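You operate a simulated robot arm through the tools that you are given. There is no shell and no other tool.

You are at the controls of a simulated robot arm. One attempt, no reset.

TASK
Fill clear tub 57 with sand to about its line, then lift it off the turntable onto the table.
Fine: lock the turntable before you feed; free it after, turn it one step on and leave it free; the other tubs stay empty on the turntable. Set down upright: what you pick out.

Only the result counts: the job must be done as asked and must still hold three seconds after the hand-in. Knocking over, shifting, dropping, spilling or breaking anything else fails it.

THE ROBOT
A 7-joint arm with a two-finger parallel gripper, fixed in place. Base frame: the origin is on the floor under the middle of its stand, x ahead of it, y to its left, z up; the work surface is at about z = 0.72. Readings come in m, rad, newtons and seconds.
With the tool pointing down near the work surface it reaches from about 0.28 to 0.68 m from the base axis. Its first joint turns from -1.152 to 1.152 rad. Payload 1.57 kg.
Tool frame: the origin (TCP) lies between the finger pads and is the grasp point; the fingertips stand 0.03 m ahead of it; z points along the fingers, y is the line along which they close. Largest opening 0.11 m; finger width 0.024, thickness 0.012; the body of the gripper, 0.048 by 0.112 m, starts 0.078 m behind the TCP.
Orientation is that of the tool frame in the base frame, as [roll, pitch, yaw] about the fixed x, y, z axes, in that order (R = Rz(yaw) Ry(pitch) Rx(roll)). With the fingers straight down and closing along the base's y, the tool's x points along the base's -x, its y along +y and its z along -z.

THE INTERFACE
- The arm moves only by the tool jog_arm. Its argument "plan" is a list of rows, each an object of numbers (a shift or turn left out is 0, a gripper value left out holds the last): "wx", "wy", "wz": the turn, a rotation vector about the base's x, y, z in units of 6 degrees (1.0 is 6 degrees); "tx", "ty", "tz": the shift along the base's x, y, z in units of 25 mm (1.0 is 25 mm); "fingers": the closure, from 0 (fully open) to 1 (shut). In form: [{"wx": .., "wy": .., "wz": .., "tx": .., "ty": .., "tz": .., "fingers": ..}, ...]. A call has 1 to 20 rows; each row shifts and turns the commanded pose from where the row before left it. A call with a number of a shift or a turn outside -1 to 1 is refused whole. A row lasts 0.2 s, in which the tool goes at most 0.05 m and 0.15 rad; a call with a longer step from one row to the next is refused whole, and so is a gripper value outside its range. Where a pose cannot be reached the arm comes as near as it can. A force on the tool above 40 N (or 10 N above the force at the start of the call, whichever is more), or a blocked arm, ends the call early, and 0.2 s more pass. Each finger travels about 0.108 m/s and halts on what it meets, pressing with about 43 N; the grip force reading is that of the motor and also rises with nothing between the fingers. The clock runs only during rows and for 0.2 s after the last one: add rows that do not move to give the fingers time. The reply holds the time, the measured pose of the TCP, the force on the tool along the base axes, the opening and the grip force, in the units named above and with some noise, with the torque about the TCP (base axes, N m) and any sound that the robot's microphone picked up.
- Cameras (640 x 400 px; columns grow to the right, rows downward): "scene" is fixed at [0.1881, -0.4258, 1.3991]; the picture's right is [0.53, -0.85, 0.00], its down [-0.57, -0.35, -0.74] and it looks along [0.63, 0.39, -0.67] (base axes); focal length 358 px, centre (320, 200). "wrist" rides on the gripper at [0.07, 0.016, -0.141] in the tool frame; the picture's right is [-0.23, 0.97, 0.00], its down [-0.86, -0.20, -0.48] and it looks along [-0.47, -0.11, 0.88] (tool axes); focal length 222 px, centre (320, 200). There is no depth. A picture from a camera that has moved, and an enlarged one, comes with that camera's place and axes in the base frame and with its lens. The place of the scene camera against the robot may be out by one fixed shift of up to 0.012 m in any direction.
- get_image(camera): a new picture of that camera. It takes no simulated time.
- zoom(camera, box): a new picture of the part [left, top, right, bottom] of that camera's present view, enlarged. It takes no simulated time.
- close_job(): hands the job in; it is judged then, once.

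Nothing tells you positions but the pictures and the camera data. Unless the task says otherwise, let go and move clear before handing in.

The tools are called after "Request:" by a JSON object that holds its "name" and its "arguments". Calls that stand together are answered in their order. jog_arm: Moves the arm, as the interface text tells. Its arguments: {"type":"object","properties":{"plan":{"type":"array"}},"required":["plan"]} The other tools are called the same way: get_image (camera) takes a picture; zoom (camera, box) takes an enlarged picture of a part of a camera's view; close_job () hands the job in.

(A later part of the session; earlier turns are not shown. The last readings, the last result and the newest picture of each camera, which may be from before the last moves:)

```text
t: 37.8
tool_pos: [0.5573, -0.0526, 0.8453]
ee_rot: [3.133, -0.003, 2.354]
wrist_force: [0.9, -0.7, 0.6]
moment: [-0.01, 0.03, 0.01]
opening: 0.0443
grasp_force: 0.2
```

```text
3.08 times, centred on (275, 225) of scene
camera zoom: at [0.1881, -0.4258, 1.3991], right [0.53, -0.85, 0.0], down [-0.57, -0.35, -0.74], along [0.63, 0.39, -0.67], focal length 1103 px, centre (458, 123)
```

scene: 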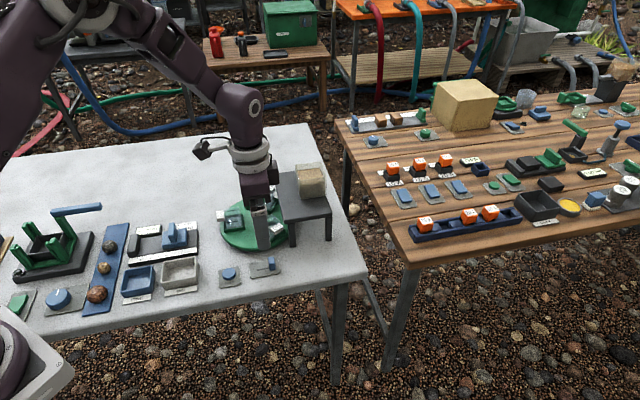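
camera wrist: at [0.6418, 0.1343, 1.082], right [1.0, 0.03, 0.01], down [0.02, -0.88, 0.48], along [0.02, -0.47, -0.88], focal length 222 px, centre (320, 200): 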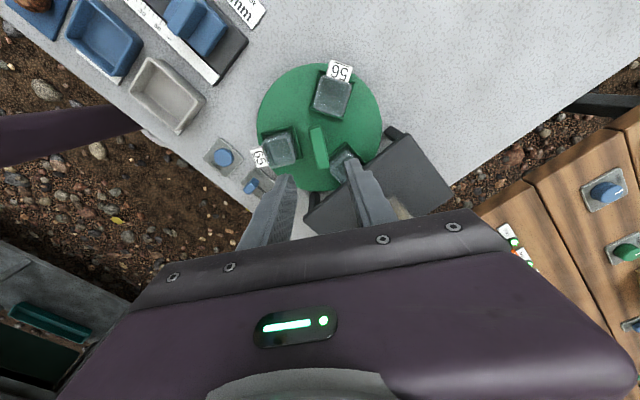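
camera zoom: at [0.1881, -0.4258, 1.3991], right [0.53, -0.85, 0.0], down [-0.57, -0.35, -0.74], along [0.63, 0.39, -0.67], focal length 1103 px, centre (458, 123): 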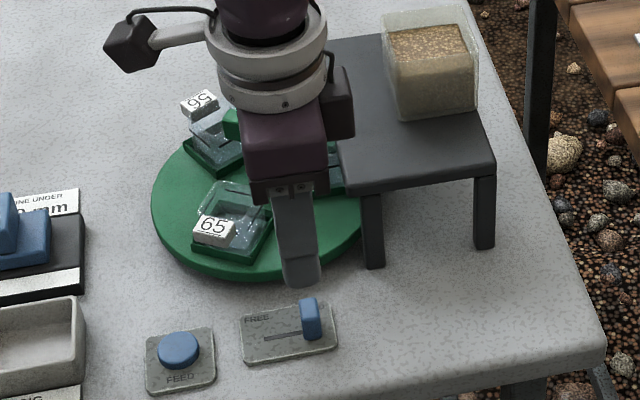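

The slider is at HOLD with 57 under the nozzle. I'll close the fingers and go above the FEED button at about (0.4895, 0.017).

Request:
{"name": "jog_arm", "arguments": {"plan": [{"tx": -0.9, "ty": 0.92, "fingers": 1}, {"tx": -0.9, "ty": 0.92, "fingers": 1}, {"tx": -0.9, "ty": 0.92}, {"tz": -0.6}, {}]}}

Request:
{"name": "zoom", "arguments": {"camera": "wrist", "box": [250, 80, 410, 240]}}

Request:
{"name": "get_image", "arguments": {"camera": "scene"}}

Request:
{"name": "zoom", "arguments": {"camera": "scene", "box": [270, 190, 310, 230]}}

```text
t: 39.0
tool_pos: [0.49, 0.0139, 0.8334]
ee_rot: [3.133, -0.002, 2.354]
wrist_force: [0.4, 0.8, -0.2]
moment: [-0.01, -0.01, -0.02]
opening: 0.0
grasp_force: 21.2
```

```text
2.50 times, centred on (330, 160) of wrist
camera zoom: at [0.4507, 0.0739, 0.9738], right [0.85, 0.53, 0.01], down [0.46, -0.75, 0.48], along [0.26, -0.4, -0.88], focal length 555 px, centre (295, 300)
```

zoom: 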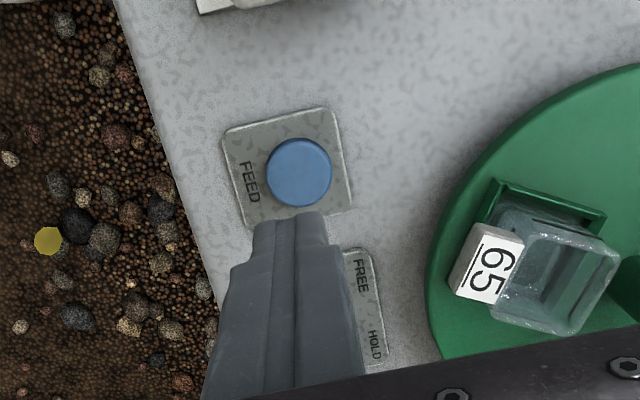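

```text
taken
```

scene: 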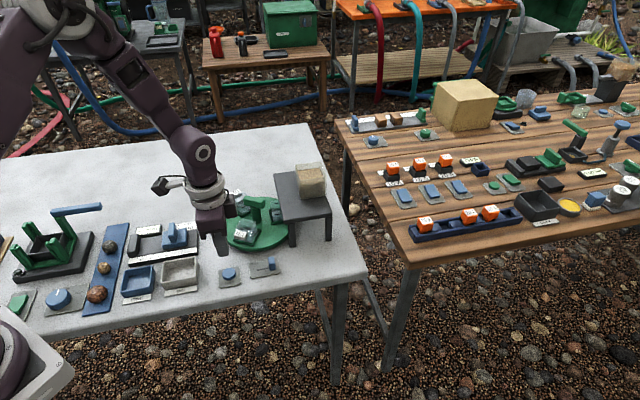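

```text
10.00 times, centred on (290, 210) of scene
camera zoom: at [0.1881, -0.4258, 1.3991], right [0.53, -0.85, 0.0], down [-0.57, -0.35, -0.74], along [0.63, 0.39, -0.67], focal length 3585 px, centre (620, 100)
```

zoom: 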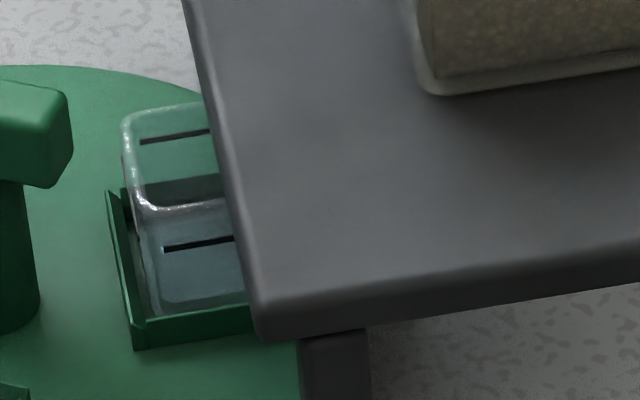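

The scene view of tub 57 is unobstructed. I'll centre on the button at about (0.4885, 0.019) and approach it slowly.

Request:
{"name": "jog_arm", "arguments": {"plan": [{"tx": -0.06, "ty": 0.2, "tz": -0.8}, {"tz": -0.8}, {"tz": -0.5}, {}]}}

Request:
{"name": "zoom", "arguments": {"camera": "wrist", "box": [250, 80, 410, 240]}}

Request:
{"name": "zoom", "arguments": {"camera": "scene", "box": [200, 240, 280, 300]}}

```text
t: 40.0
tool_pos: [0.4897, 0.0199, 0.7798]
ee_rot: [3.133, -0.002, 2.354]
wrist_force: [0.8, 1.1, -0.2]
moment: [-0.01, -0.03, -0.01]
opening: 0.0002
grasp_force: 21.2
```

```text
2.50 times, centred on (330, 160) of wrist
camera zoom: at [0.4491, 0.0799, 0.9205], right [0.85, 0.53, 0.01], down [0.46, -0.75, 0.48], along [0.26, -0.4, -0.88], focal length 555 px, centre (295, 300)
```

zoom: 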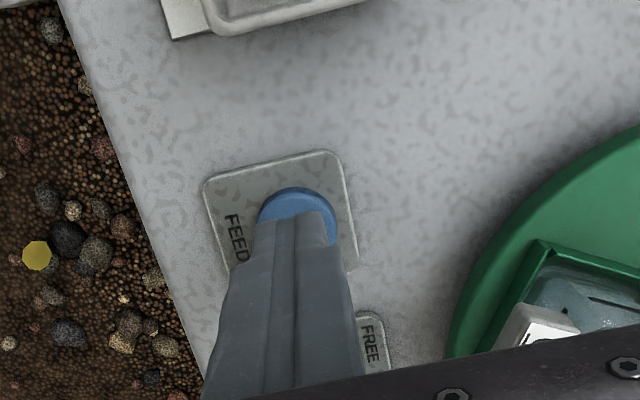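

```text
6.67 times, centred on (240, 270) of scene
camera zoom: at [0.1881, -0.4258, 1.3991], right [0.53, -0.85, 0.0], down [-0.57, -0.35, -0.74], along [0.63, 0.39, -0.67], focal length 2390 px, centre (853, -267)
```

zoom: 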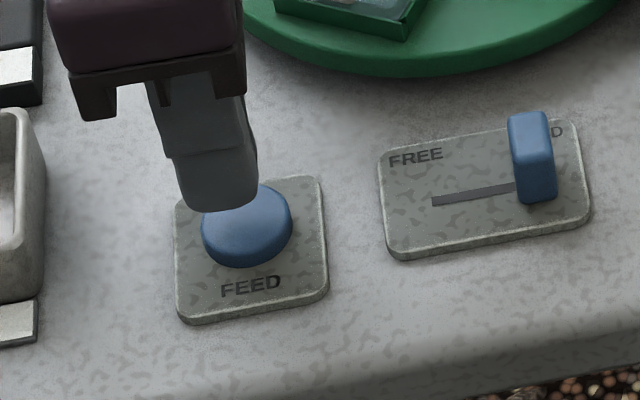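

Request:
{"name": "jog_arm", "arguments": {"plan": [{"tz": -0.2}, {"tz": -0.1}]}}

Request:
{"name": "zoom", "arguments": {"camera": "scene", "box": [270, 190, 310, 230]}}

```text
t: 40.6
tool_pos: [0.4884, 0.0199, 0.7736]
ee_rot: [3.131, -0.003, 2.356]
wrist_force: [0.3, -0.6, -0.5]
moment: [0.01, 0.03, 0.02]
opening: 0.0001
grasp_force: 21.2
```

```text
10.00 times, centred on (290, 210) of scene
camera zoom: at [0.1881, -0.4258, 1.3991], right [0.53, -0.85, 0.0], down [-0.57, -0.35, -0.74], along [0.63, 0.39, -0.67], focal length 3585 px, centre (620, 100)
```

zoom: 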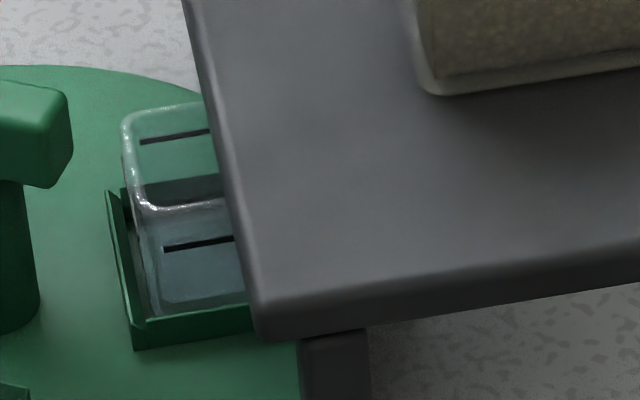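

Request:
{"name": "jog_arm", "arguments": {"plan": [{"tz": -0.1}]}}

Request:
{"name": "jog_arm", "arguments": {"plan": [{"tz": -0.08}]}}

Request:
{"name": "zoom", "arguments": {"camera": "scene", "box": [270, 190, 310, 230]}}

```text
t: 41.0
tool_pos: [0.4889, 0.0188, 0.7704]
ee_rot: [3.133, -0.003, 2.356]
wrist_force: [-0.2, 1.1, 0.3]
moment: [0.02, -0.01, -0.03]
opening: 0.0
grasp_force: 21.2
```

```text
t: 41.4
tool_pos: [0.4882, 0.0195, 0.769]
ee_rot: [3.133, -0.002, 2.355]
wrist_force: [-0.5, -0.8, 0.0]
moment: [0.01, 0.01, 0.02]
opening: 0.0003
grasp_force: 21.9
```

```text
10.00 times, centred on (290, 210) of scene
camera zoom: at [0.1881, -0.4258, 1.3991], right [0.53, -0.85, 0.0], down [-0.57, -0.35, -0.74], along [0.63, 0.39, -0.67], focal length 3585 px, centre (620, 100)
```

zoom: 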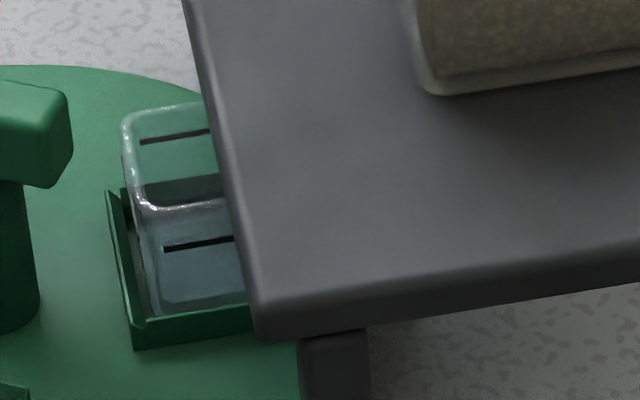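

Request:
{"name": "jog_arm", "arguments": {"plan": [{"tz": -0.08}]}}

Request:
{"name": "zoom", "arguments": {"camera": "scene", "box": [200, 240, 280, 300]}}

Request:
{"name": "zoom", "arguments": {"camera": "wrist", "box": [250, 80, 410, 240]}}

```text
t: 41.8
tool_pos: [0.489, 0.0198, 0.7672]
ee_rot: [3.132, -0.001, 2.355]
wrist_force: [-1.4, 0.3, 0.2]
moment: [0.0, -0.02, -0.02]
opening: 0.0001
grasp_force: 21.3
```

```text
6.67 times, centred on (240, 270) of scene
camera zoom: at [0.1881, -0.4258, 1.3991], right [0.53, -0.85, 0.0], down [-0.57, -0.35, -0.74], along [0.63, 0.39, -0.67], focal length 2390 px, centre (853, -267)
```

zoom: 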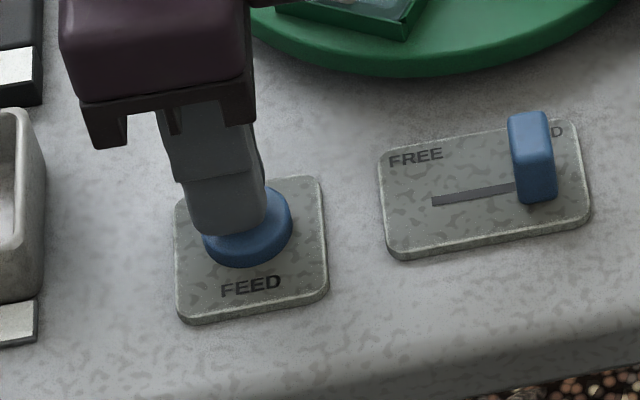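

```text
2.50 times, centred on (330, 160) of wrist
camera zoom: at [0.4493, 0.0795, 0.9078], right [0.85, 0.53, 0.01], down [0.46, -0.75, 0.48], along [0.26, -0.4, -0.88], focal length 555 px, centre (295, 300)
```

zoom: 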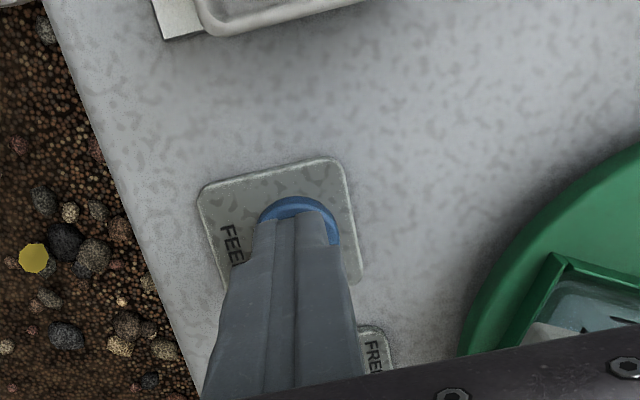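

Request:
{"name": "jog_arm", "arguments": {"plan": [{"tz": -0.08}]}}

Request:
{"name": "jog_arm", "arguments": {"plan": [{"tz": -0.08}]}}

Request:
{"name": "zoom", "arguments": {"camera": "scene", "box": [270, 190, 310, 230]}}

```text
t: 42.2
tool_pos: [0.4887, 0.0213, 0.7652]
ee_rot: [3.132, -0.001, 2.354]
wrist_force: [0.3, -0.3, -1.4]
moment: [-0.03, 0.01, 0.0]
opening: 0.0002
grasp_force: 21.2
```

```text
t: 42.6
tool_pos: [0.4887, 0.0204, 0.7633]
ee_rot: [3.133, -0.001, 2.354]
wrist_force: [-1.1, -0.4, 0.3]
moment: [0.02, 0.0, -0.02]
opening: 0.0003
grasp_force: 21.0
```

```text
10.00 times, centred on (290, 210) of scene
camera zoom: at [0.1881, -0.4258, 1.3991], right [0.53, -0.85, 0.0], down [-0.57, -0.35, -0.74], along [0.63, 0.39, -0.67], focal length 3585 px, centre (620, 100)
```

zoom: 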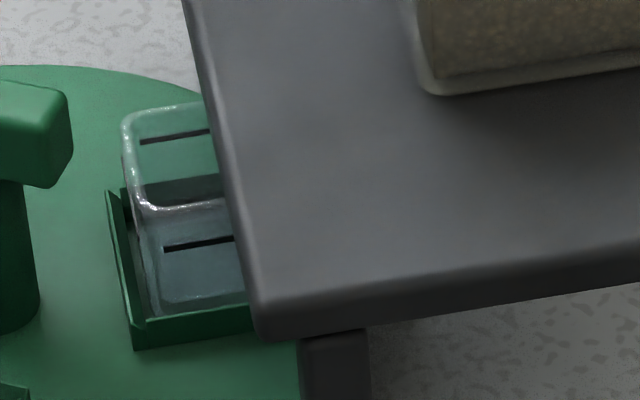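

Request:
{"name": "jog_arm", "arguments": {"plan": [{"tz": -0.06}]}}

Request:
{"name": "jog_arm", "arguments": {"plan": [{"tz": -0.06}]}}

Request:
{"name": "zoom", "arguments": {"camera": "scene", "box": [200, 240, 280, 300]}}

Request:
{"name": "zoom", "arguments": {"camera": "scene", "box": [270, 190, 310, 230]}}

```text
t: 43.0
tool_pos: [0.4883, 0.0211, 0.7614]
ee_rot: [3.133, -0.003, 2.356]
wrist_force: [0.4, 0.1, 1.0]
moment: [-0.05, -0.04, -0.02]
opening: 0.0
grasp_force: 21.7
heard: click
```

```text
t: 43.4
tool_pos: [0.4891, 0.0207, 0.7595]
ee_rot: [3.132, -0.001, 2.353]
wrist_force: [-0.5, -0.4, 2.8]
moment: [-0.03, 0.01, 0.05]
opening: 0.0002
grasp_force: 21.3
```

```text
6.67 times, centred on (240, 270) of scene
camera zoom: at [0.188, -0.4258, 1.3991], right [0.53, -0.85, 0.0], down [-0.57, -0.35, -0.74], along [0.63, 0.39, -0.67], focal length 2390 px, centre (853, -267)
```

zoom: 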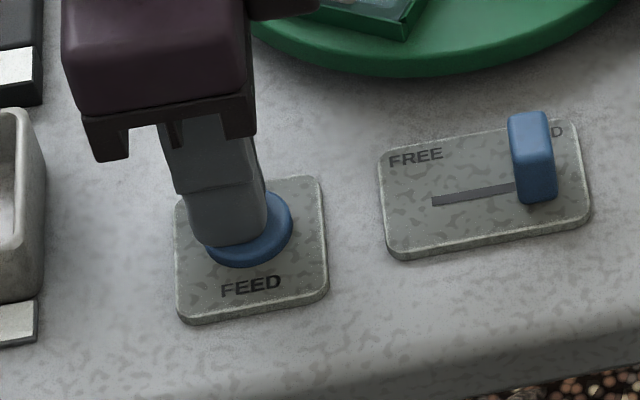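

```text
10.00 times, centred on (290, 210) of scene
camera zoom: at [0.188, -0.4258, 1.3991], right [0.53, -0.85, 0.0], down [-0.57, -0.35, -0.74], along [0.63, 0.39, -0.67], focal length 3585 px, centre (620, 100)
```

zoom: 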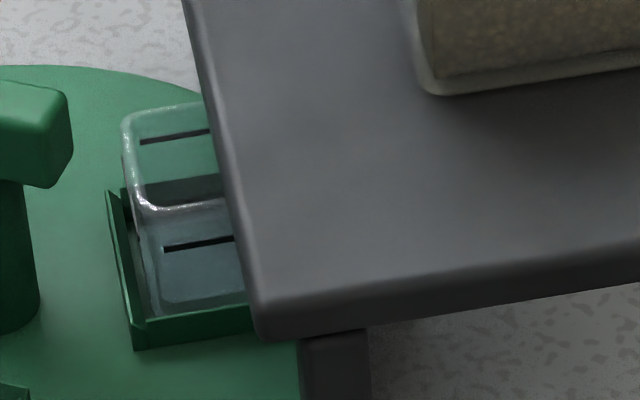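

Request:
{"name": "jog_arm", "arguments": {"plan": [{}]}}

Request:
{"name": "zoom", "arguments": {"camera": "scene", "box": [270, 190, 310, 230]}}

Request:
{"name": "zoom", "arguments": {"camera": "scene", "box": [260, 150, 340, 240]}}

```text
t: 43.8
tool_pos: [0.4885, 0.0222, 0.7614]
ee_rot: [3.132, -0.002, 2.356]
wrist_force: [0.3, -0.4, 2.2]
moment: [0.01, -0.03, 0.01]
opening: 0.0
grasp_force: 21.3
```

```text
10.00 times, centred on (290, 210) of scene
camera zoom: at [0.188, -0.4258, 1.3991], right [0.53, -0.85, 0.0], down [-0.57, -0.35, -0.74], along [0.63, 0.39, -0.67], focal length 3585 px, centre (620, 100)
```

zoom: 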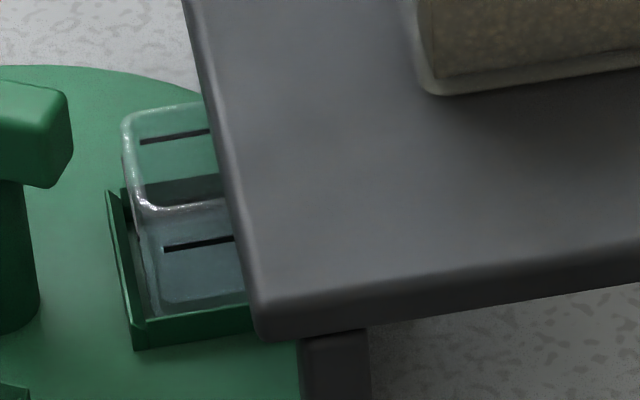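

```text
4.44 times, centred on (300, 195) of scene
camera zoom: at [0.188, -0.4258, 1.3991], right [0.53, -0.85, 0.0], down [-0.57, -0.35, -0.74], along [0.63, 0.39, -0.67], focal length 1593 px, centre (409, 222)
```

zoom: 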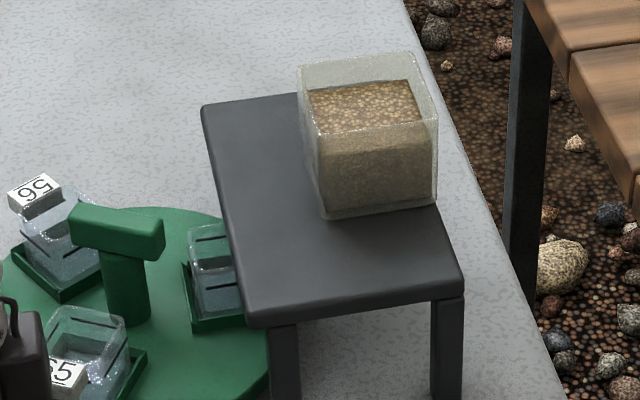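

Request:
{"name": "jog_arm", "arguments": {"plan": [{"tz": -0.06}]}}

Request:
{"name": "zoom", "arguments": {"camera": "scene", "box": [270, 190, 310, 230]}}

Request:
{"name": "jog_arm", "arguments": {"plan": [{"tz": -0.06}]}}

Request:
{"name": "zoom", "arguments": {"camera": "scene", "box": [270, 190, 310, 230]}}

```text
t: 44.2
tool_pos: [0.4888, 0.0209, 0.7591]
ee_rot: [3.133, -0.002, 2.356]
wrist_force: [-3.0, 1.2, 6.3]
moment: [0.06, 0.01, 0.0]
opening: 0.0
grasp_force: 21.1
```

```text
10.00 times, centred on (290, 210) of scene
camera zoom: at [0.1879, -0.4258, 1.3992], right [0.53, -0.85, 0.0], down [-0.57, -0.35, -0.74], along [0.63, 0.39, -0.67], focal length 3585 px, centre (620, 100)
```

zoom: 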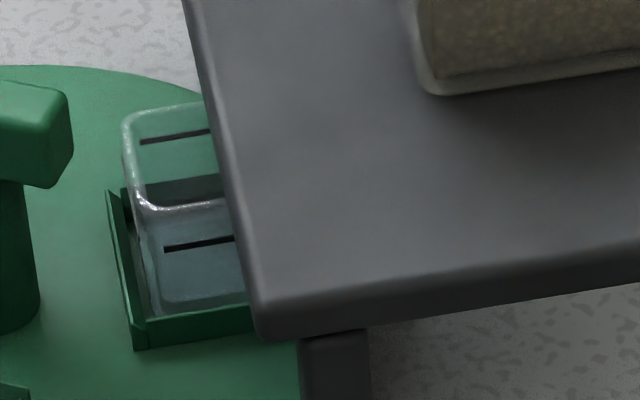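

```text
t: 44.6
tool_pos: [0.4898, 0.0204, 0.7575]
ee_rot: [3.134, -0.005, 2.354]
wrist_force: [-4.8, 5.0, 11.2]
moment: [0.16, 0.12, 0.0]
opening: 0.0001
grasp_force: 21.6
```

```text
10.00 times, centred on (290, 210) of scene
camera zoom: at [0.1878, -0.4257, 1.3992], right [0.53, -0.85, 0.0], down [-0.57, -0.35, -0.74], along [0.63, 0.39, -0.67], focal length 3585 px, centre (620, 100)
```

zoom: 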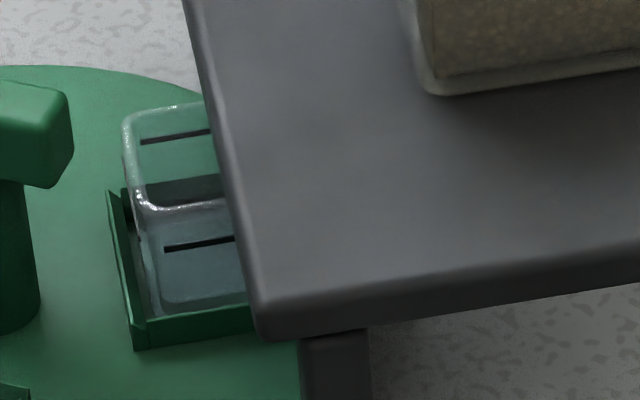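

Request:
{"name": "jog_arm", "arguments": {"plan": [{"tz": 0.3}, {"tz": 0.3}]}}

Request:
{"name": "zoom", "arguments": {"camera": "scene", "box": [270, 190, 310, 230]}}

Request:
{"name": "zoom", "arguments": {"camera": "scene", "box": [200, 240, 280, 300]}}

Request:
{"name": "zoom", "arguments": {"camera": "scene", "box": [260, 150, 340, 240]}}

```text
t: 45.2
tool_pos: [0.4903, 0.0199, 0.7719]
ee_rot: [3.134, -0.002, 2.355]
wrist_force: [0.2, -0.9, 1.2]
moment: [0.04, -0.02, 0.01]
opening: 0.0
grasp_force: 20.9
```

```text
10.00 times, centred on (290, 210) of scene
camera zoom: at [0.1881, -0.4258, 1.3991], right [0.53, -0.85, 0.0], down [-0.57, -0.35, -0.74], along [0.63, 0.39, -0.67], focal length 3585 px, centre (620, 100)
```

zoom: 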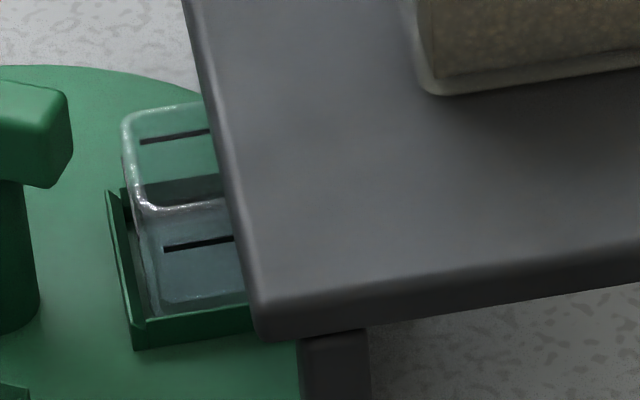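

```text
6.67 times, centred on (240, 270) of scene
camera zoom: at [0.1881, -0.4258, 1.3991], right [0.53, -0.85, 0.0], down [-0.57, -0.35, -0.74], along [0.63, 0.39, -0.67], focal length 2390 px, centre (853, -267)
```

zoom: 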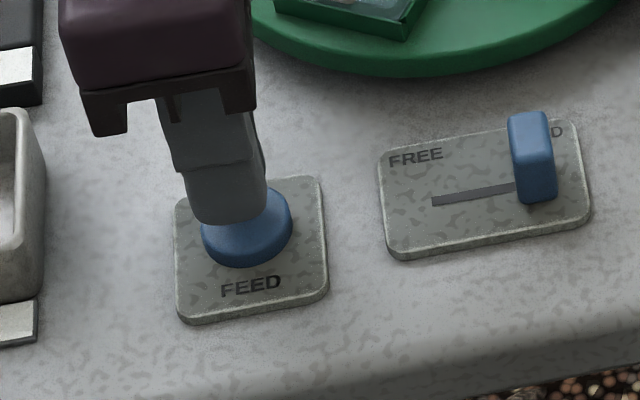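

```text
4.44 times, centred on (300, 195) of scene
camera zoom: at [0.1881, -0.4258, 1.3991], right [0.53, -0.85, 0.0], down [-0.57, -0.35, -0.74], along [0.63, 0.39, -0.67], focal length 1593 px, centre (409, 222)
```

zoom: 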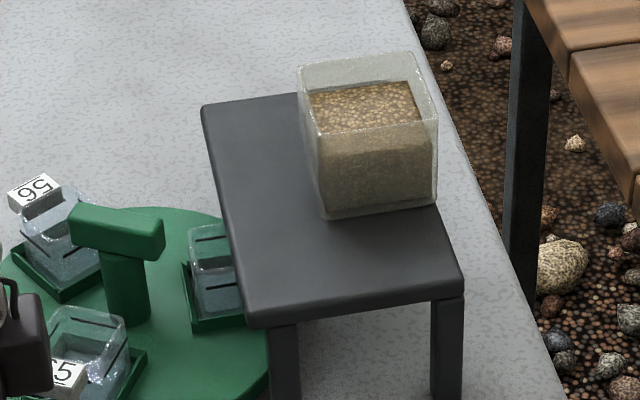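

I heard one click and the button sprang back, but I see no sand from the scene camera yet. I'll raise the arm and tilt the wrist camera to look into tub 57 from the disc side.

Request:
{"name": "jog_arm", "arguments": {"plan": [{"tz": 1}, {"tz": 1}, {"tz": 1}, {"tz": 1, "ty": 0.5}, {"tz": 1, "ty": 0.8}, {"tz": 1, "ty": 0.8}, {"wx": -0.59, "wy": -0.59, "ty": 0.8}, {"wx": -0.59, "wy": -0.59, "ty": 0.8}, {"wx": -0.59, "wy": -0.59, "ty": 0.8}, {"wx": -0.59, "wy": -0.59, "ty": 0.8}, {"wx": -0.59, "wy": -0.59, "tx": 0.4}, {}]}}

Request:
{"name": "get_image", "arguments": {"camera": "wrist"}}

Request:
{"name": "zoom", "arguments": {"camera": "wrist", "box": [320, 120, 440, 220]}}

Request:
{"name": "zoom", "arguments": {"camera": "scene", "box": [270, 190, 310, 230]}}

```text
t: 47.8
tool_pos: [0.5004, 0.1508, 0.9214]
ee_rot: [3.131, 0.434, 2.356]
wrist_force: [0.4, -0.3, 0.1]
moment: [0.0, 0.0, -0.02]
opening: 0.0
grasp_force: 21.3
```

```text
taken
camera wrist: at [0.4218, 0.2495, 1.0199], right [0.83, 0.54, 0.1], down [0.26, -0.55, 0.79], along [0.49, -0.63, -0.6], focal length 222 px, centre (320, 200)
```

wrist: 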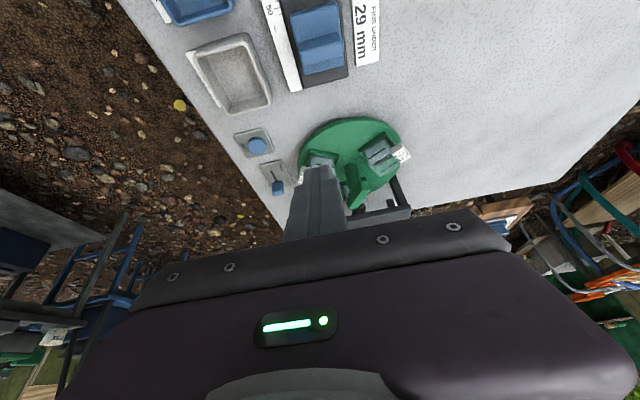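

```text
4.00 times, centred on (380, 170) of wrist
camera zoom: at [0.4218, 0.2495, 1.0199], right [0.83, 0.54, 0.1], down [0.26, -0.55, 0.79], along [0.49, -0.63, -0.6], focal length 888 px, centre (80, 320)
```

zoom: 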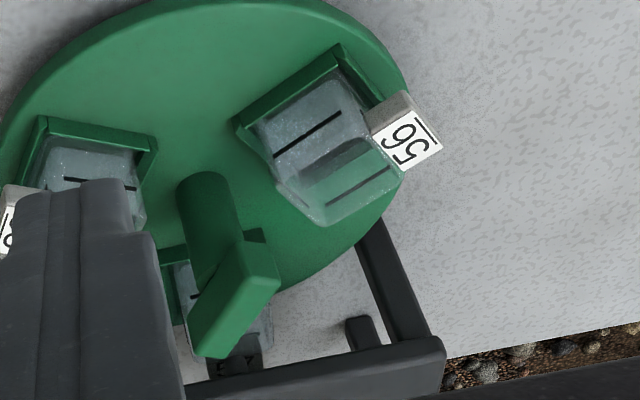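

```text
10.00 times, centred on (290, 210) of scene
camera zoom: at [0.1881, -0.4258, 1.3991], right [0.53, -0.85, 0.0], down [-0.57, -0.35, -0.74], along [0.63, 0.39, -0.67], focal length 3585 px, centre (620, 100)
```

zoom: 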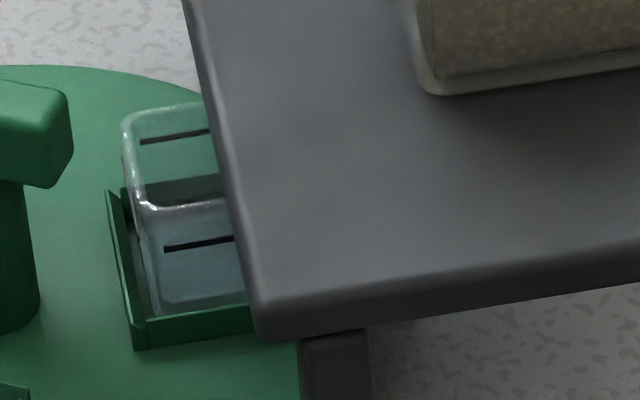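

The handle blocks this view, so I'll look from the robot side instead, with the fingers open.

Request:
{"name": "jog_arm", "arguments": {"plan": [{"wz": 0.9375, "tx": 0.2, "ty": -0.3, "fingers": 0}, {"wz": 0.9375, "tx": 0.2, "ty": -0.3}, {"wz": 0.9375, "tx": 0.2, "ty": -0.3}, {"wz": 0.9375, "tx": 0.2, "ty": -0.3}, {"wz": 0.9375, "tx": 0.2, "ty": -0.3}, {"wz": 0.9375, "tx": 0.2, "ty": -0.3}, {"wz": 0.9375, "tx": 0.2, "ty": -0.3}, {"wz": 0.9375, "tx": 0.2, "ty": -0.3}, {}]}}

Request:
{"name": "get_image", "arguments": {"camera": "wrist"}}

Request:
{"name": "zoom", "arguments": {"camera": "wrist", "box": [250, 120, 390, 230]}}

```text
t: 49.8
tool_pos: [0.5388, 0.0943, 0.9204]
ee_rot: [3.134, 0.437, 3.14]
wrist_force: [-0.4, -0.3, -0.7]
moment: [-0.05, 0.0, -0.01]
opening: 0.1101
grasp_force: 0.0
```

```text
taken
camera wrist: at [0.4144, 0.1087, 1.0184], right [0.2, 0.97, 0.1], down [0.57, -0.2, 0.79], along [0.79, -0.1, -0.6], focal length 222 px, centre (320, 200)
```

wrist: 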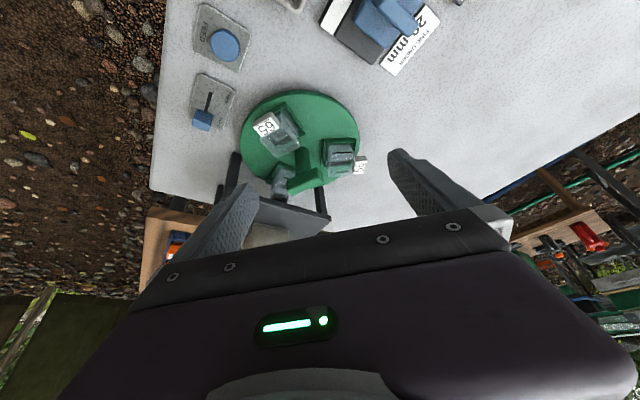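

```text
3.64 times, centred on (320, 175) of wrist
camera zoom: at [0.4144, 0.1087, 1.0184], right [0.2, 0.97, 0.1], down [0.57, -0.2, 0.79], along [0.79, -0.1, -0.6], focal length 808 px, centre (320, 291)
```

zoom: 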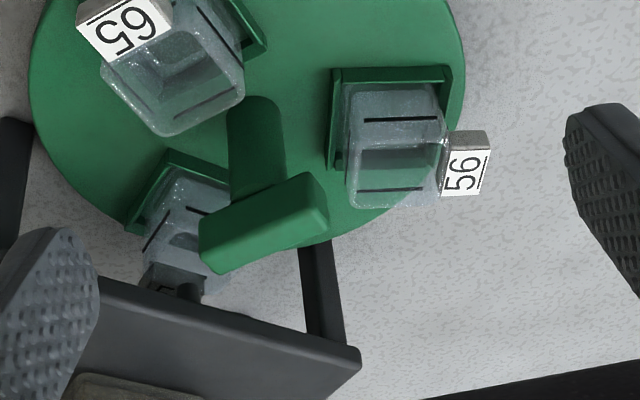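

Request:
{"name": "zoom", "arguments": {"camera": "wrist", "box": [262, 155, 312, 205]}}

```text
8.00 times, centred on (287, 180) of wrist
camera zoom: at [0.4144, 0.1087, 1.0184], right [0.2, 0.97, 0.1], down [0.57, -0.2, 0.79], along [0.79, -0.1, -0.6], focal length 1777 px, centre (584, 360)
```

zoom: 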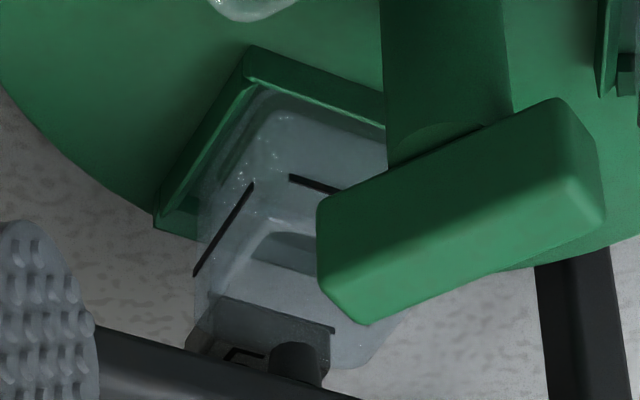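

Request:
{"name": "zoom", "arguments": {"camera": "scene", "box": [210, 150, 340, 250]}}

Request:
{"name": "zoom", "arguments": {"camera": "scene", "box": [210, 245, 290, 295]}}

Request:
{"name": "zoom", "arguments": {"camera": "scene", "box": [0, 260, 120, 350]}}

```text
4.00 times, centred on (275, 200) of scene
camera zoom: at [0.1881, -0.4258, 1.3991], right [0.53, -0.85, 0.0], down [-0.57, -0.35, -0.74], along [0.63, 0.39, -0.67], focal length 1434 px, centre (500, 200)
```

zoom: 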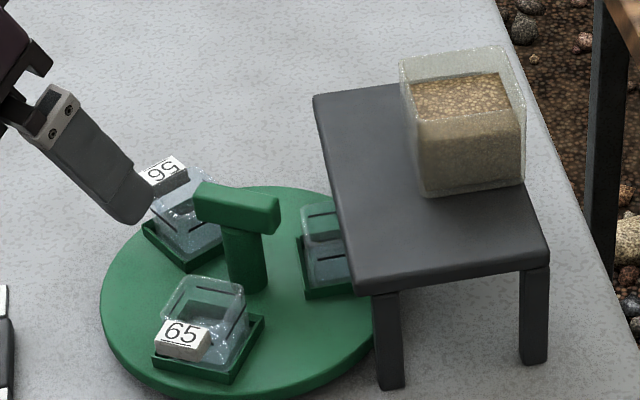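

```text
8.00 times, centred on (250, 270) of scene
camera zoom: at [0.1881, -0.4258, 1.3991], right [0.53, -0.85, 0.0], down [-0.57, -0.35, -0.74], along [0.63, 0.39, -0.67], focal length 2868 px, centre (880, -360)
```

zoom: 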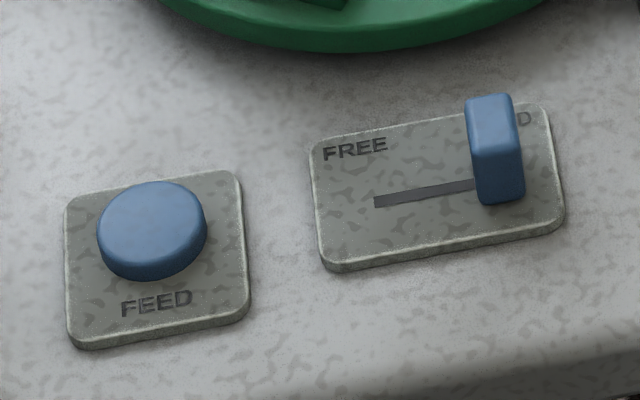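

```text
4.44 times, centred on (60, 305) of scene
camera zoom: at [0.1881, -0.4258, 1.3991], right [0.53, -0.85, 0.0], down [-0.57, -0.35, -0.74], along [0.63, 0.39, -0.67], focal length 1593 px, centre (1476, -267)
```

zoom: 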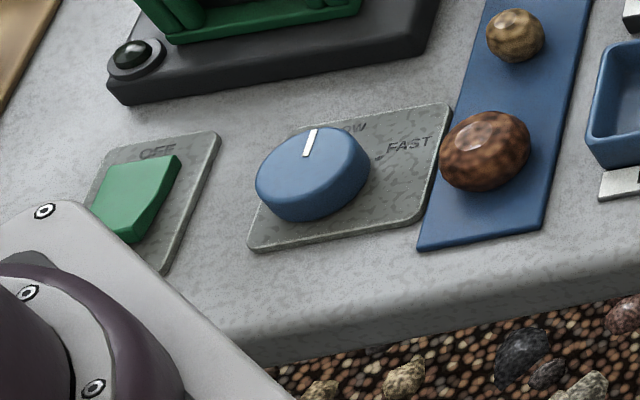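

Tub 57 is still empty, and the nozzle is correctly above it. The slider is at the full HOLD position. I'll go back to the FEED button, press it more firmly and hold, watching the tub.

Request:
{"name": "jog_arm", "arguments": {"plan": [{"wy": 0.834, "tx": -0.4, "ty": -0.63, "fingers": 1}, {"wy": 0.834, "tx": -0.4, "ty": -0.63}, {"wy": 0.834, "tx": -0.4, "ty": -0.63}, {"wy": 0.834, "tx": -0.4, "ty": -0.63}, {"wy": 0.834, "tx": -0.4, "ty": -0.63}, {"tz": -1}, {"tz": -1}, {"tz": -1}, {"tz": -1}, {"tz": -1}, {"tz": -0.7}, {}]}}

Request:
{"name": "zoom", "arguments": {"camera": "wrist", "box": [250, 80, 410, 240]}}

Request:
{"name": "zoom", "arguments": {"camera": "scene", "box": [200, 240, 280, 300]}}

```text
t: 52.4
tool_pos: [0.4864, 0.0156, 0.7773]
ee_rot: [3.134, -0.002, 3.141]
wrist_force: [0.3, 0.1, -0.3]
moment: [-0.03, 0.0, 0.02]
opening: 0.0
grasp_force: 21.5
```

```text
2.50 times, centred on (330, 160) of wrist
camera zoom: at [0.4161, 0.0305, 0.9178], right [0.23, 0.97, 0.01], down [0.86, -0.21, 0.48], along [0.47, -0.1, -0.88], focal length 555 px, centre (295, 300)
```

zoom: 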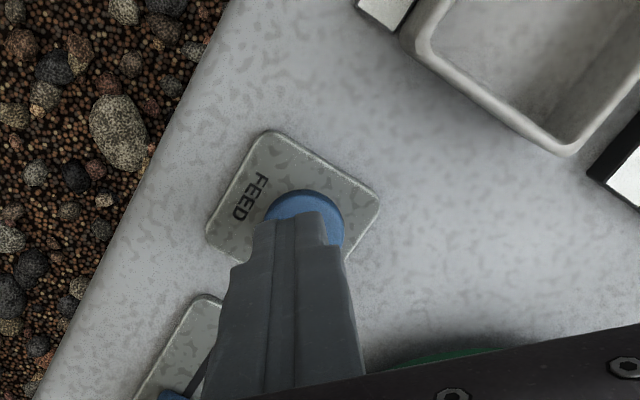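

```text
6.67 times, centred on (240, 270) of scene
camera zoom: at [0.1881, -0.4258, 1.3991], right [0.53, -0.85, 0.0], down [-0.57, -0.35, -0.74], along [0.63, 0.39, -0.67], focal length 2390 px, centre (853, -267)
```

zoom: 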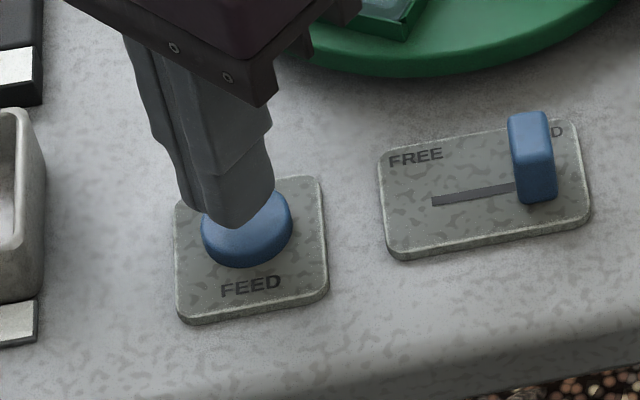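

Request:
{"name": "jog_arm", "arguments": {"plan": [{"tz": -0.55}, {"tz": -0.15}]}}

Request:
{"name": "zoom", "arguments": {"camera": "scene", "box": [270, 190, 310, 230]}}

Request:
{"name": "zoom", "arguments": {"camera": "scene", "box": [200, 240, 280, 300]}}

```text
t: 53.0
tool_pos: [0.4878, 0.0146, 0.7608]
ee_rot: [3.133, -0.001, 3.139]
wrist_force: [-1.6, 0.0, 2.2]
moment: [0.01, 0.01, -0.03]
opening: 0.0
grasp_force: 21.5
heard: click
```

```text
10.00 times, centred on (290, 210) of scene
camera zoom: at [0.188, -0.4258, 1.3991], right [0.53, -0.85, 0.0], down [-0.57, -0.35, -0.74], along [0.63, 0.39, -0.67], focal length 3585 px, centre (620, 100)
```

zoom: 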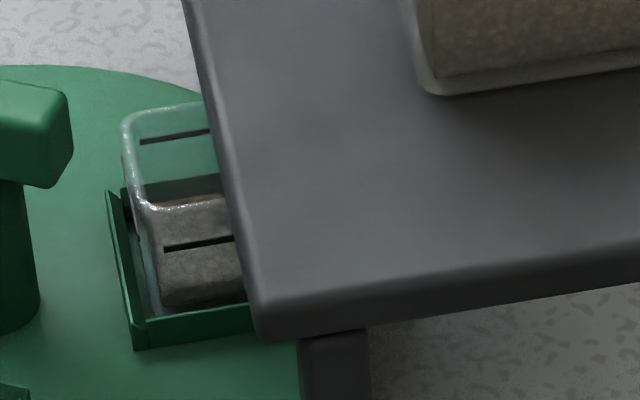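

```text
6.67 times, centred on (240, 270) of scene
camera zoom: at [0.188, -0.4258, 1.3991], right [0.53, -0.85, 0.0], down [-0.57, -0.35, -0.74], along [0.63, 0.39, -0.67], focal length 2390 px, centre (853, -267)
```

zoom: 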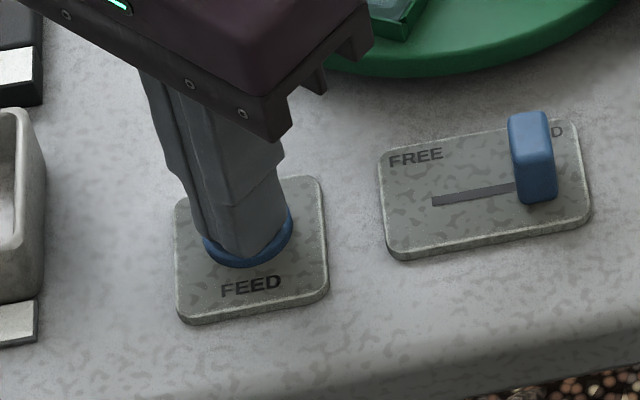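

Request:
{"name": "zoom", "arguments": {"camera": "scene", "box": [278, 196, 300, 224]}}

```text
14.29 times, centred on (289, 210) of scene
camera zoom: at [0.188, -0.4258, 1.3991], right [0.53, -0.85, 0.0], down [-0.57, -0.35, -0.74], along [0.63, 0.39, -0.67], focal length 5121 px, centre (763, 57)
```

zoom: 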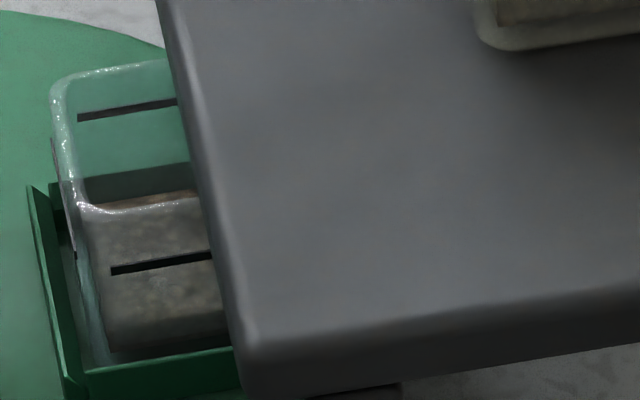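

Sand has started: there is a thin layer in tub 57. I'll keep holding in short steps and watch the level.

Request:
{"name": "jog_arm", "arguments": {"plan": [{}]}}

Request:
{"name": "zoom", "arguments": {"camera": "scene", "box": [270, 190, 310, 230]}}

```text
t: 53.4
tool_pos: [0.4875, 0.0155, 0.7605]
ee_rot: [3.132, -0.001, 3.141]
wrist_force: [-0.4, 0.1, 2.0]
moment: [0.05, -0.02, 0.07]
opening: 0.0002
grasp_force: 20.9
```

```text
10.00 times, centred on (290, 210) of scene
camera zoom: at [0.188, -0.4258, 1.3991], right [0.53, -0.85, 0.0], down [-0.57, -0.35, -0.74], along [0.63, 0.39, -0.67], focal length 3585 px, centre (620, 100)
```

zoom: 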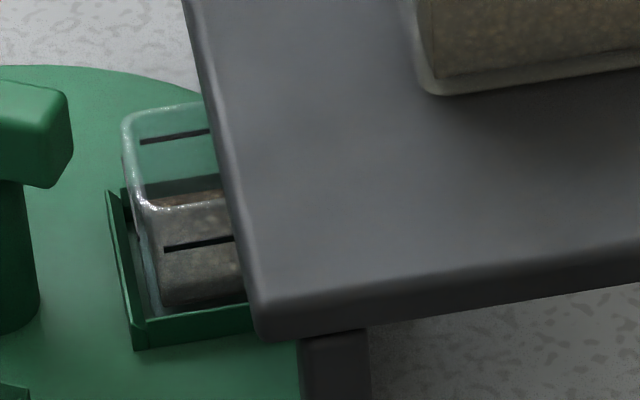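

Request:
{"name": "jog_arm", "arguments": {"plan": [{}]}}

Request:
{"name": "zoom", "arguments": {"camera": "scene", "box": [270, 190, 310, 230]}}

Request:
{"name": "zoom", "arguments": {"camera": "scene", "box": [278, 196, 300, 224]}}

```text
t: 53.8
tool_pos: [0.4884, 0.0148, 0.7601]
ee_rot: [3.134, -0.001, 3.14]
wrist_force: [-0.3, 0.4, 2.8]
moment: [0.02, -0.01, 0.01]
opening: 0.0
grasp_force: 21.2
```

```text
10.00 times, centred on (290, 210) of scene
camera zoom: at [0.188, -0.4258, 1.3991], right [0.53, -0.85, 0.0], down [-0.57, -0.35, -0.74], along [0.63, 0.39, -0.67], focal length 3585 px, centre (620, 100)
```

zoom: 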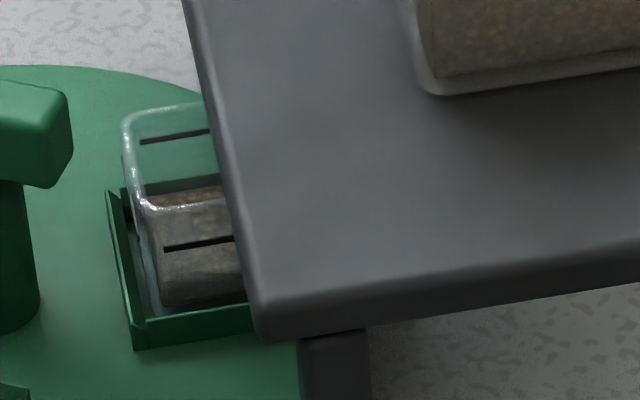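

```text
14.29 times, centred on (289, 210) of scene
camera zoom: at [0.188, -0.4258, 1.3991], right [0.53, -0.85, 0.0], down [-0.57, -0.35, -0.74], along [0.63, 0.39, -0.67], focal length 5121 px, centre (763, 57)
```

zoom: 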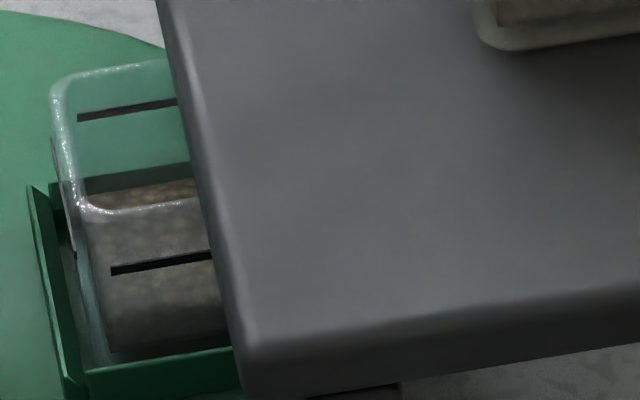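

Request:
{"name": "jog_arm", "arguments": {"plan": [{}, {}, {}, {}]}}

Request:
{"name": "zoom", "arguments": {"camera": "scene", "box": [278, 196, 300, 224]}}

```text
t: 54.8
tool_pos: [0.488, 0.0144, 0.7607]
ee_rot: [3.133, 0.0, 3.139]
wrist_force: [0.6, -0.6, 2.5]
moment: [-0.06, -0.05, 0.0]
opening: 0.0
grasp_force: 21.5
```

```text
14.29 times, centred on (289, 210) of scene
camera zoom: at [0.188, -0.4258, 1.3991], right [0.53, -0.85, 0.0], down [-0.57, -0.35, -0.74], along [0.63, 0.39, -0.67], focal length 5121 px, centre (763, 57)
```

zoom: 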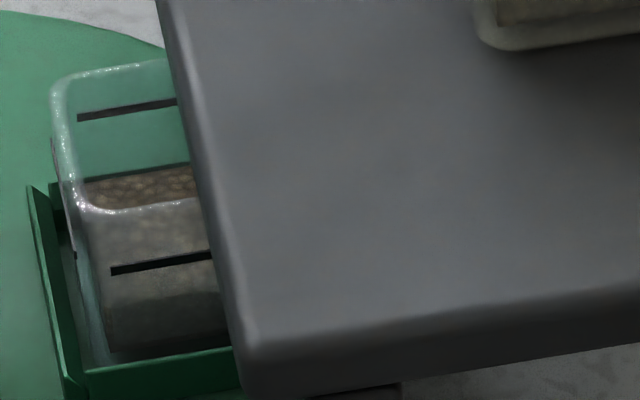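

Request:
{"name": "jog_arm", "arguments": {"plan": [{}, {}, {}, {}]}}

Request:
{"name": "zoom", "arguments": {"camera": "scene", "box": [278, 196, 300, 224]}}

Request:
{"name": "zoom", "arguments": {"camera": "scene", "box": [278, 198, 292, 222]}}

```text
t: 55.8
tool_pos: [0.4884, 0.0145, 0.7599]
ee_rot: [3.132, -0.001, 3.14]
wrist_force: [0.8, -0.1, 2.9]
moment: [0.0, -0.04, -0.03]
opening: 0.0001
grasp_force: 21.2
```

```text
14.29 times, centred on (289, 210) of scene
camera zoom: at [0.188, -0.4258, 1.3991], right [0.53, -0.85, 0.0], down [-0.57, -0.35, -0.74], along [0.63, 0.39, -0.67], focal length 5121 px, centre (763, 57)
```

zoom: 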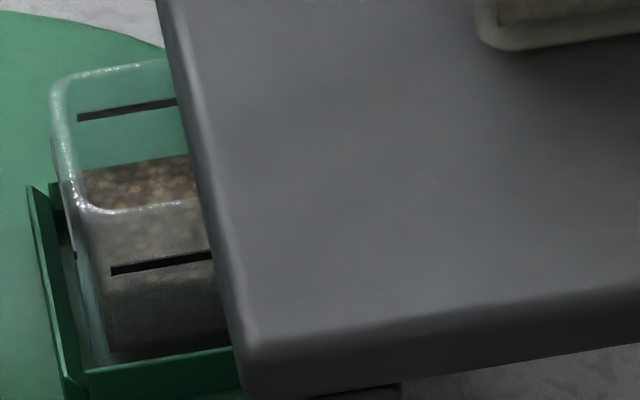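

```text
16.00 times, centred on (285, 210) of scene
camera zoom: at [0.188, -0.4258, 1.3991], right [0.53, -0.85, 0.0], down [-0.57, -0.35, -0.74], along [0.63, 0.39, -0.67], focal length 5736 px, centre (880, 40)
```

zoom: 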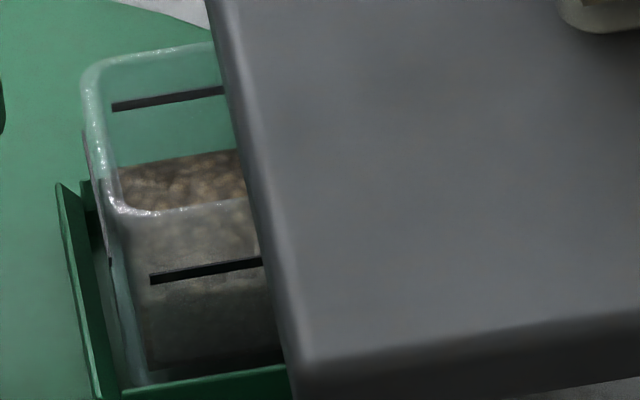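

Request:
{"name": "zoom", "arguments": {"camera": "scene", "box": [240, 212, 276, 248]}}

Request:
{"name": "zoom", "arguments": {"camera": "scene", "box": [236, 180, 272, 216]}}

```text
11.11 times, centred on (258, 230) of scene
camera zoom: at [0.188, -0.4258, 1.3991], right [0.53, -0.85, 0.0], down [-0.57, -0.35, -0.74], along [0.63, 0.39, -0.67], focal length 3983 px, centre (1009, -133)
```

zoom: 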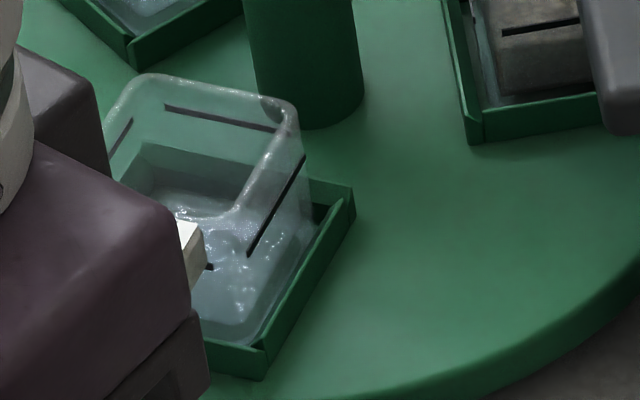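

```text
11.11 times, centred on (254, 198) of scene
camera zoom: at [0.188, -0.4258, 1.3991], right [0.53, -0.85, 0.0], down [-0.57, -0.35, -0.74], along [0.63, 0.39, -0.67], focal length 3983 px, centre (1053, 222)
```

zoom: 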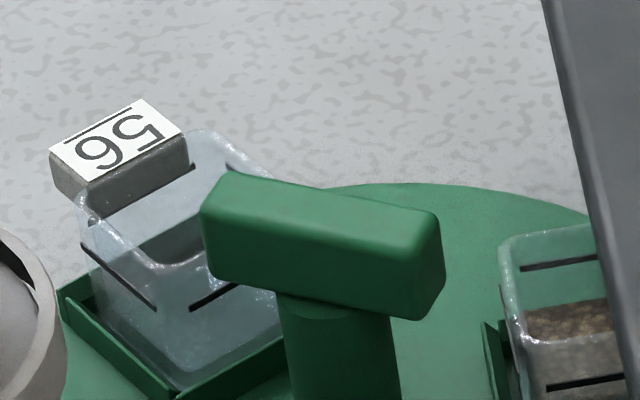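

The level is rising at about 3 mm/s and roughly 9–11 mm remain to the line. I'll hold another 2 s and then look again.

Request:
{"name": "jog_arm", "arguments": {"plan": [{}, {}, {}, {}, {}, {}, {}, {}, {}]}}

Request:
{"name": "zoom", "arguments": {"camera": "scene", "box": [278, 198, 292, 222]}}

Request:
{"name": "zoom", "arguments": {"camera": "scene", "box": [278, 196, 300, 224]}}

```text
t: 57.8
tool_pos: [0.4884, 0.0153, 0.7608]
ee_rot: [3.134, -0.001, -3.141]
wrist_force: [-0.8, 0.2, 1.6]
moment: [-0.02, -0.04, -0.02]
opening: 0.0004
grasp_force: 21.1
```

```text
16.00 times, centred on (285, 210) of scene
camera zoom: at [0.188, -0.4258, 1.3991], right [0.53, -0.85, 0.0], down [-0.57, -0.35, -0.74], along [0.63, 0.39, -0.67], focal length 5736 px, centre (880, 40)
```

zoom: 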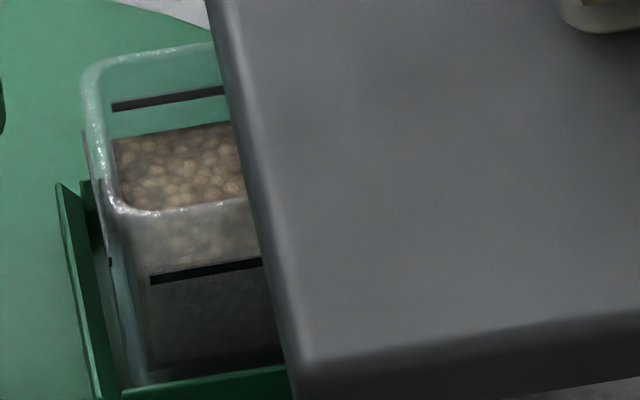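

```text
14.29 times, centred on (289, 210) of scene
camera zoom: at [0.188, -0.4258, 1.3991], right [0.53, -0.85, 0.0], down [-0.57, -0.35, -0.74], along [0.63, 0.39, -0.67], focal length 5121 px, centre (763, 57)
```

zoom: 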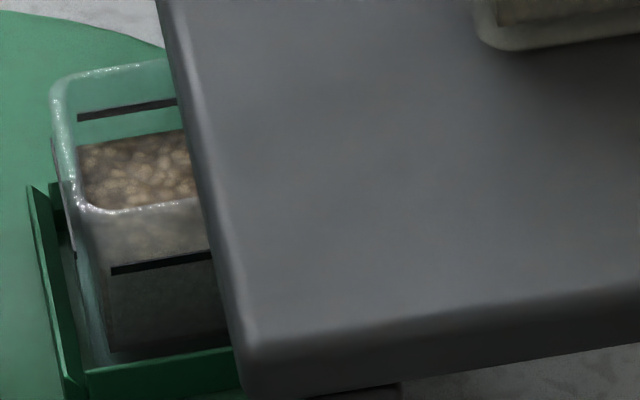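

Request:
{"name": "jog_arm", "arguments": {"plan": [{}, {}]}}

Request:
{"name": "zoom", "arguments": {"camera": "scene", "box": [278, 198, 292, 222]}}

Request:
{"name": "zoom", "arguments": {"camera": "scene", "box": [279, 200, 288, 216]}}

```text
t: 58.4
tool_pos: [0.4886, 0.0152, 0.7606]
ee_rot: [3.134, -0.002, 3.14]
wrist_force: [-0.1, 0.2, 1.5]
moment: [0.04, -0.01, -0.01]
opening: 0.0002
grasp_force: 21.2
```

```text
16.00 times, centred on (285, 210) of scene
camera zoom: at [0.188, -0.4258, 1.3991], right [0.53, -0.85, 0.0], down [-0.57, -0.35, -0.74], along [0.63, 0.39, -0.67], focal length 5736 px, centre (880, 40)
```

zoom: 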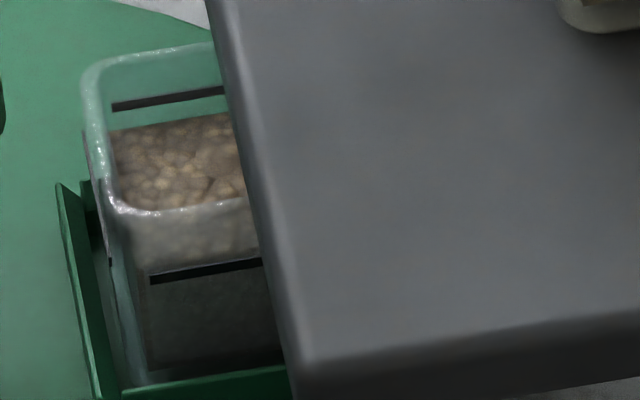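

```text
16.00 times, centred on (284, 208) of scene
camera zoom: at [0.188, -0.4258, 1.3991], right [0.53, -0.85, 0.0], down [-0.57, -0.35, -0.74], along [0.63, 0.39, -0.67], focal length 5736 px, centre (904, 72)
```

zoom: 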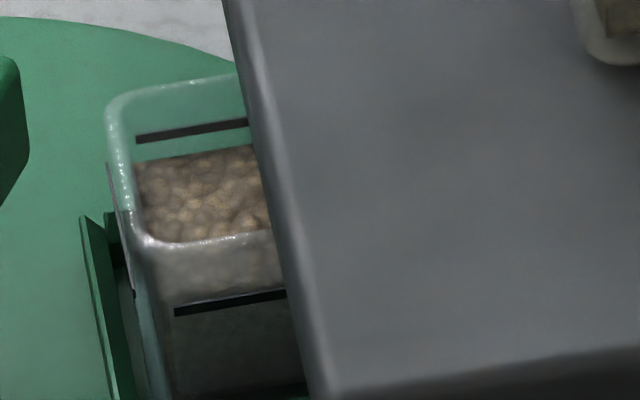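

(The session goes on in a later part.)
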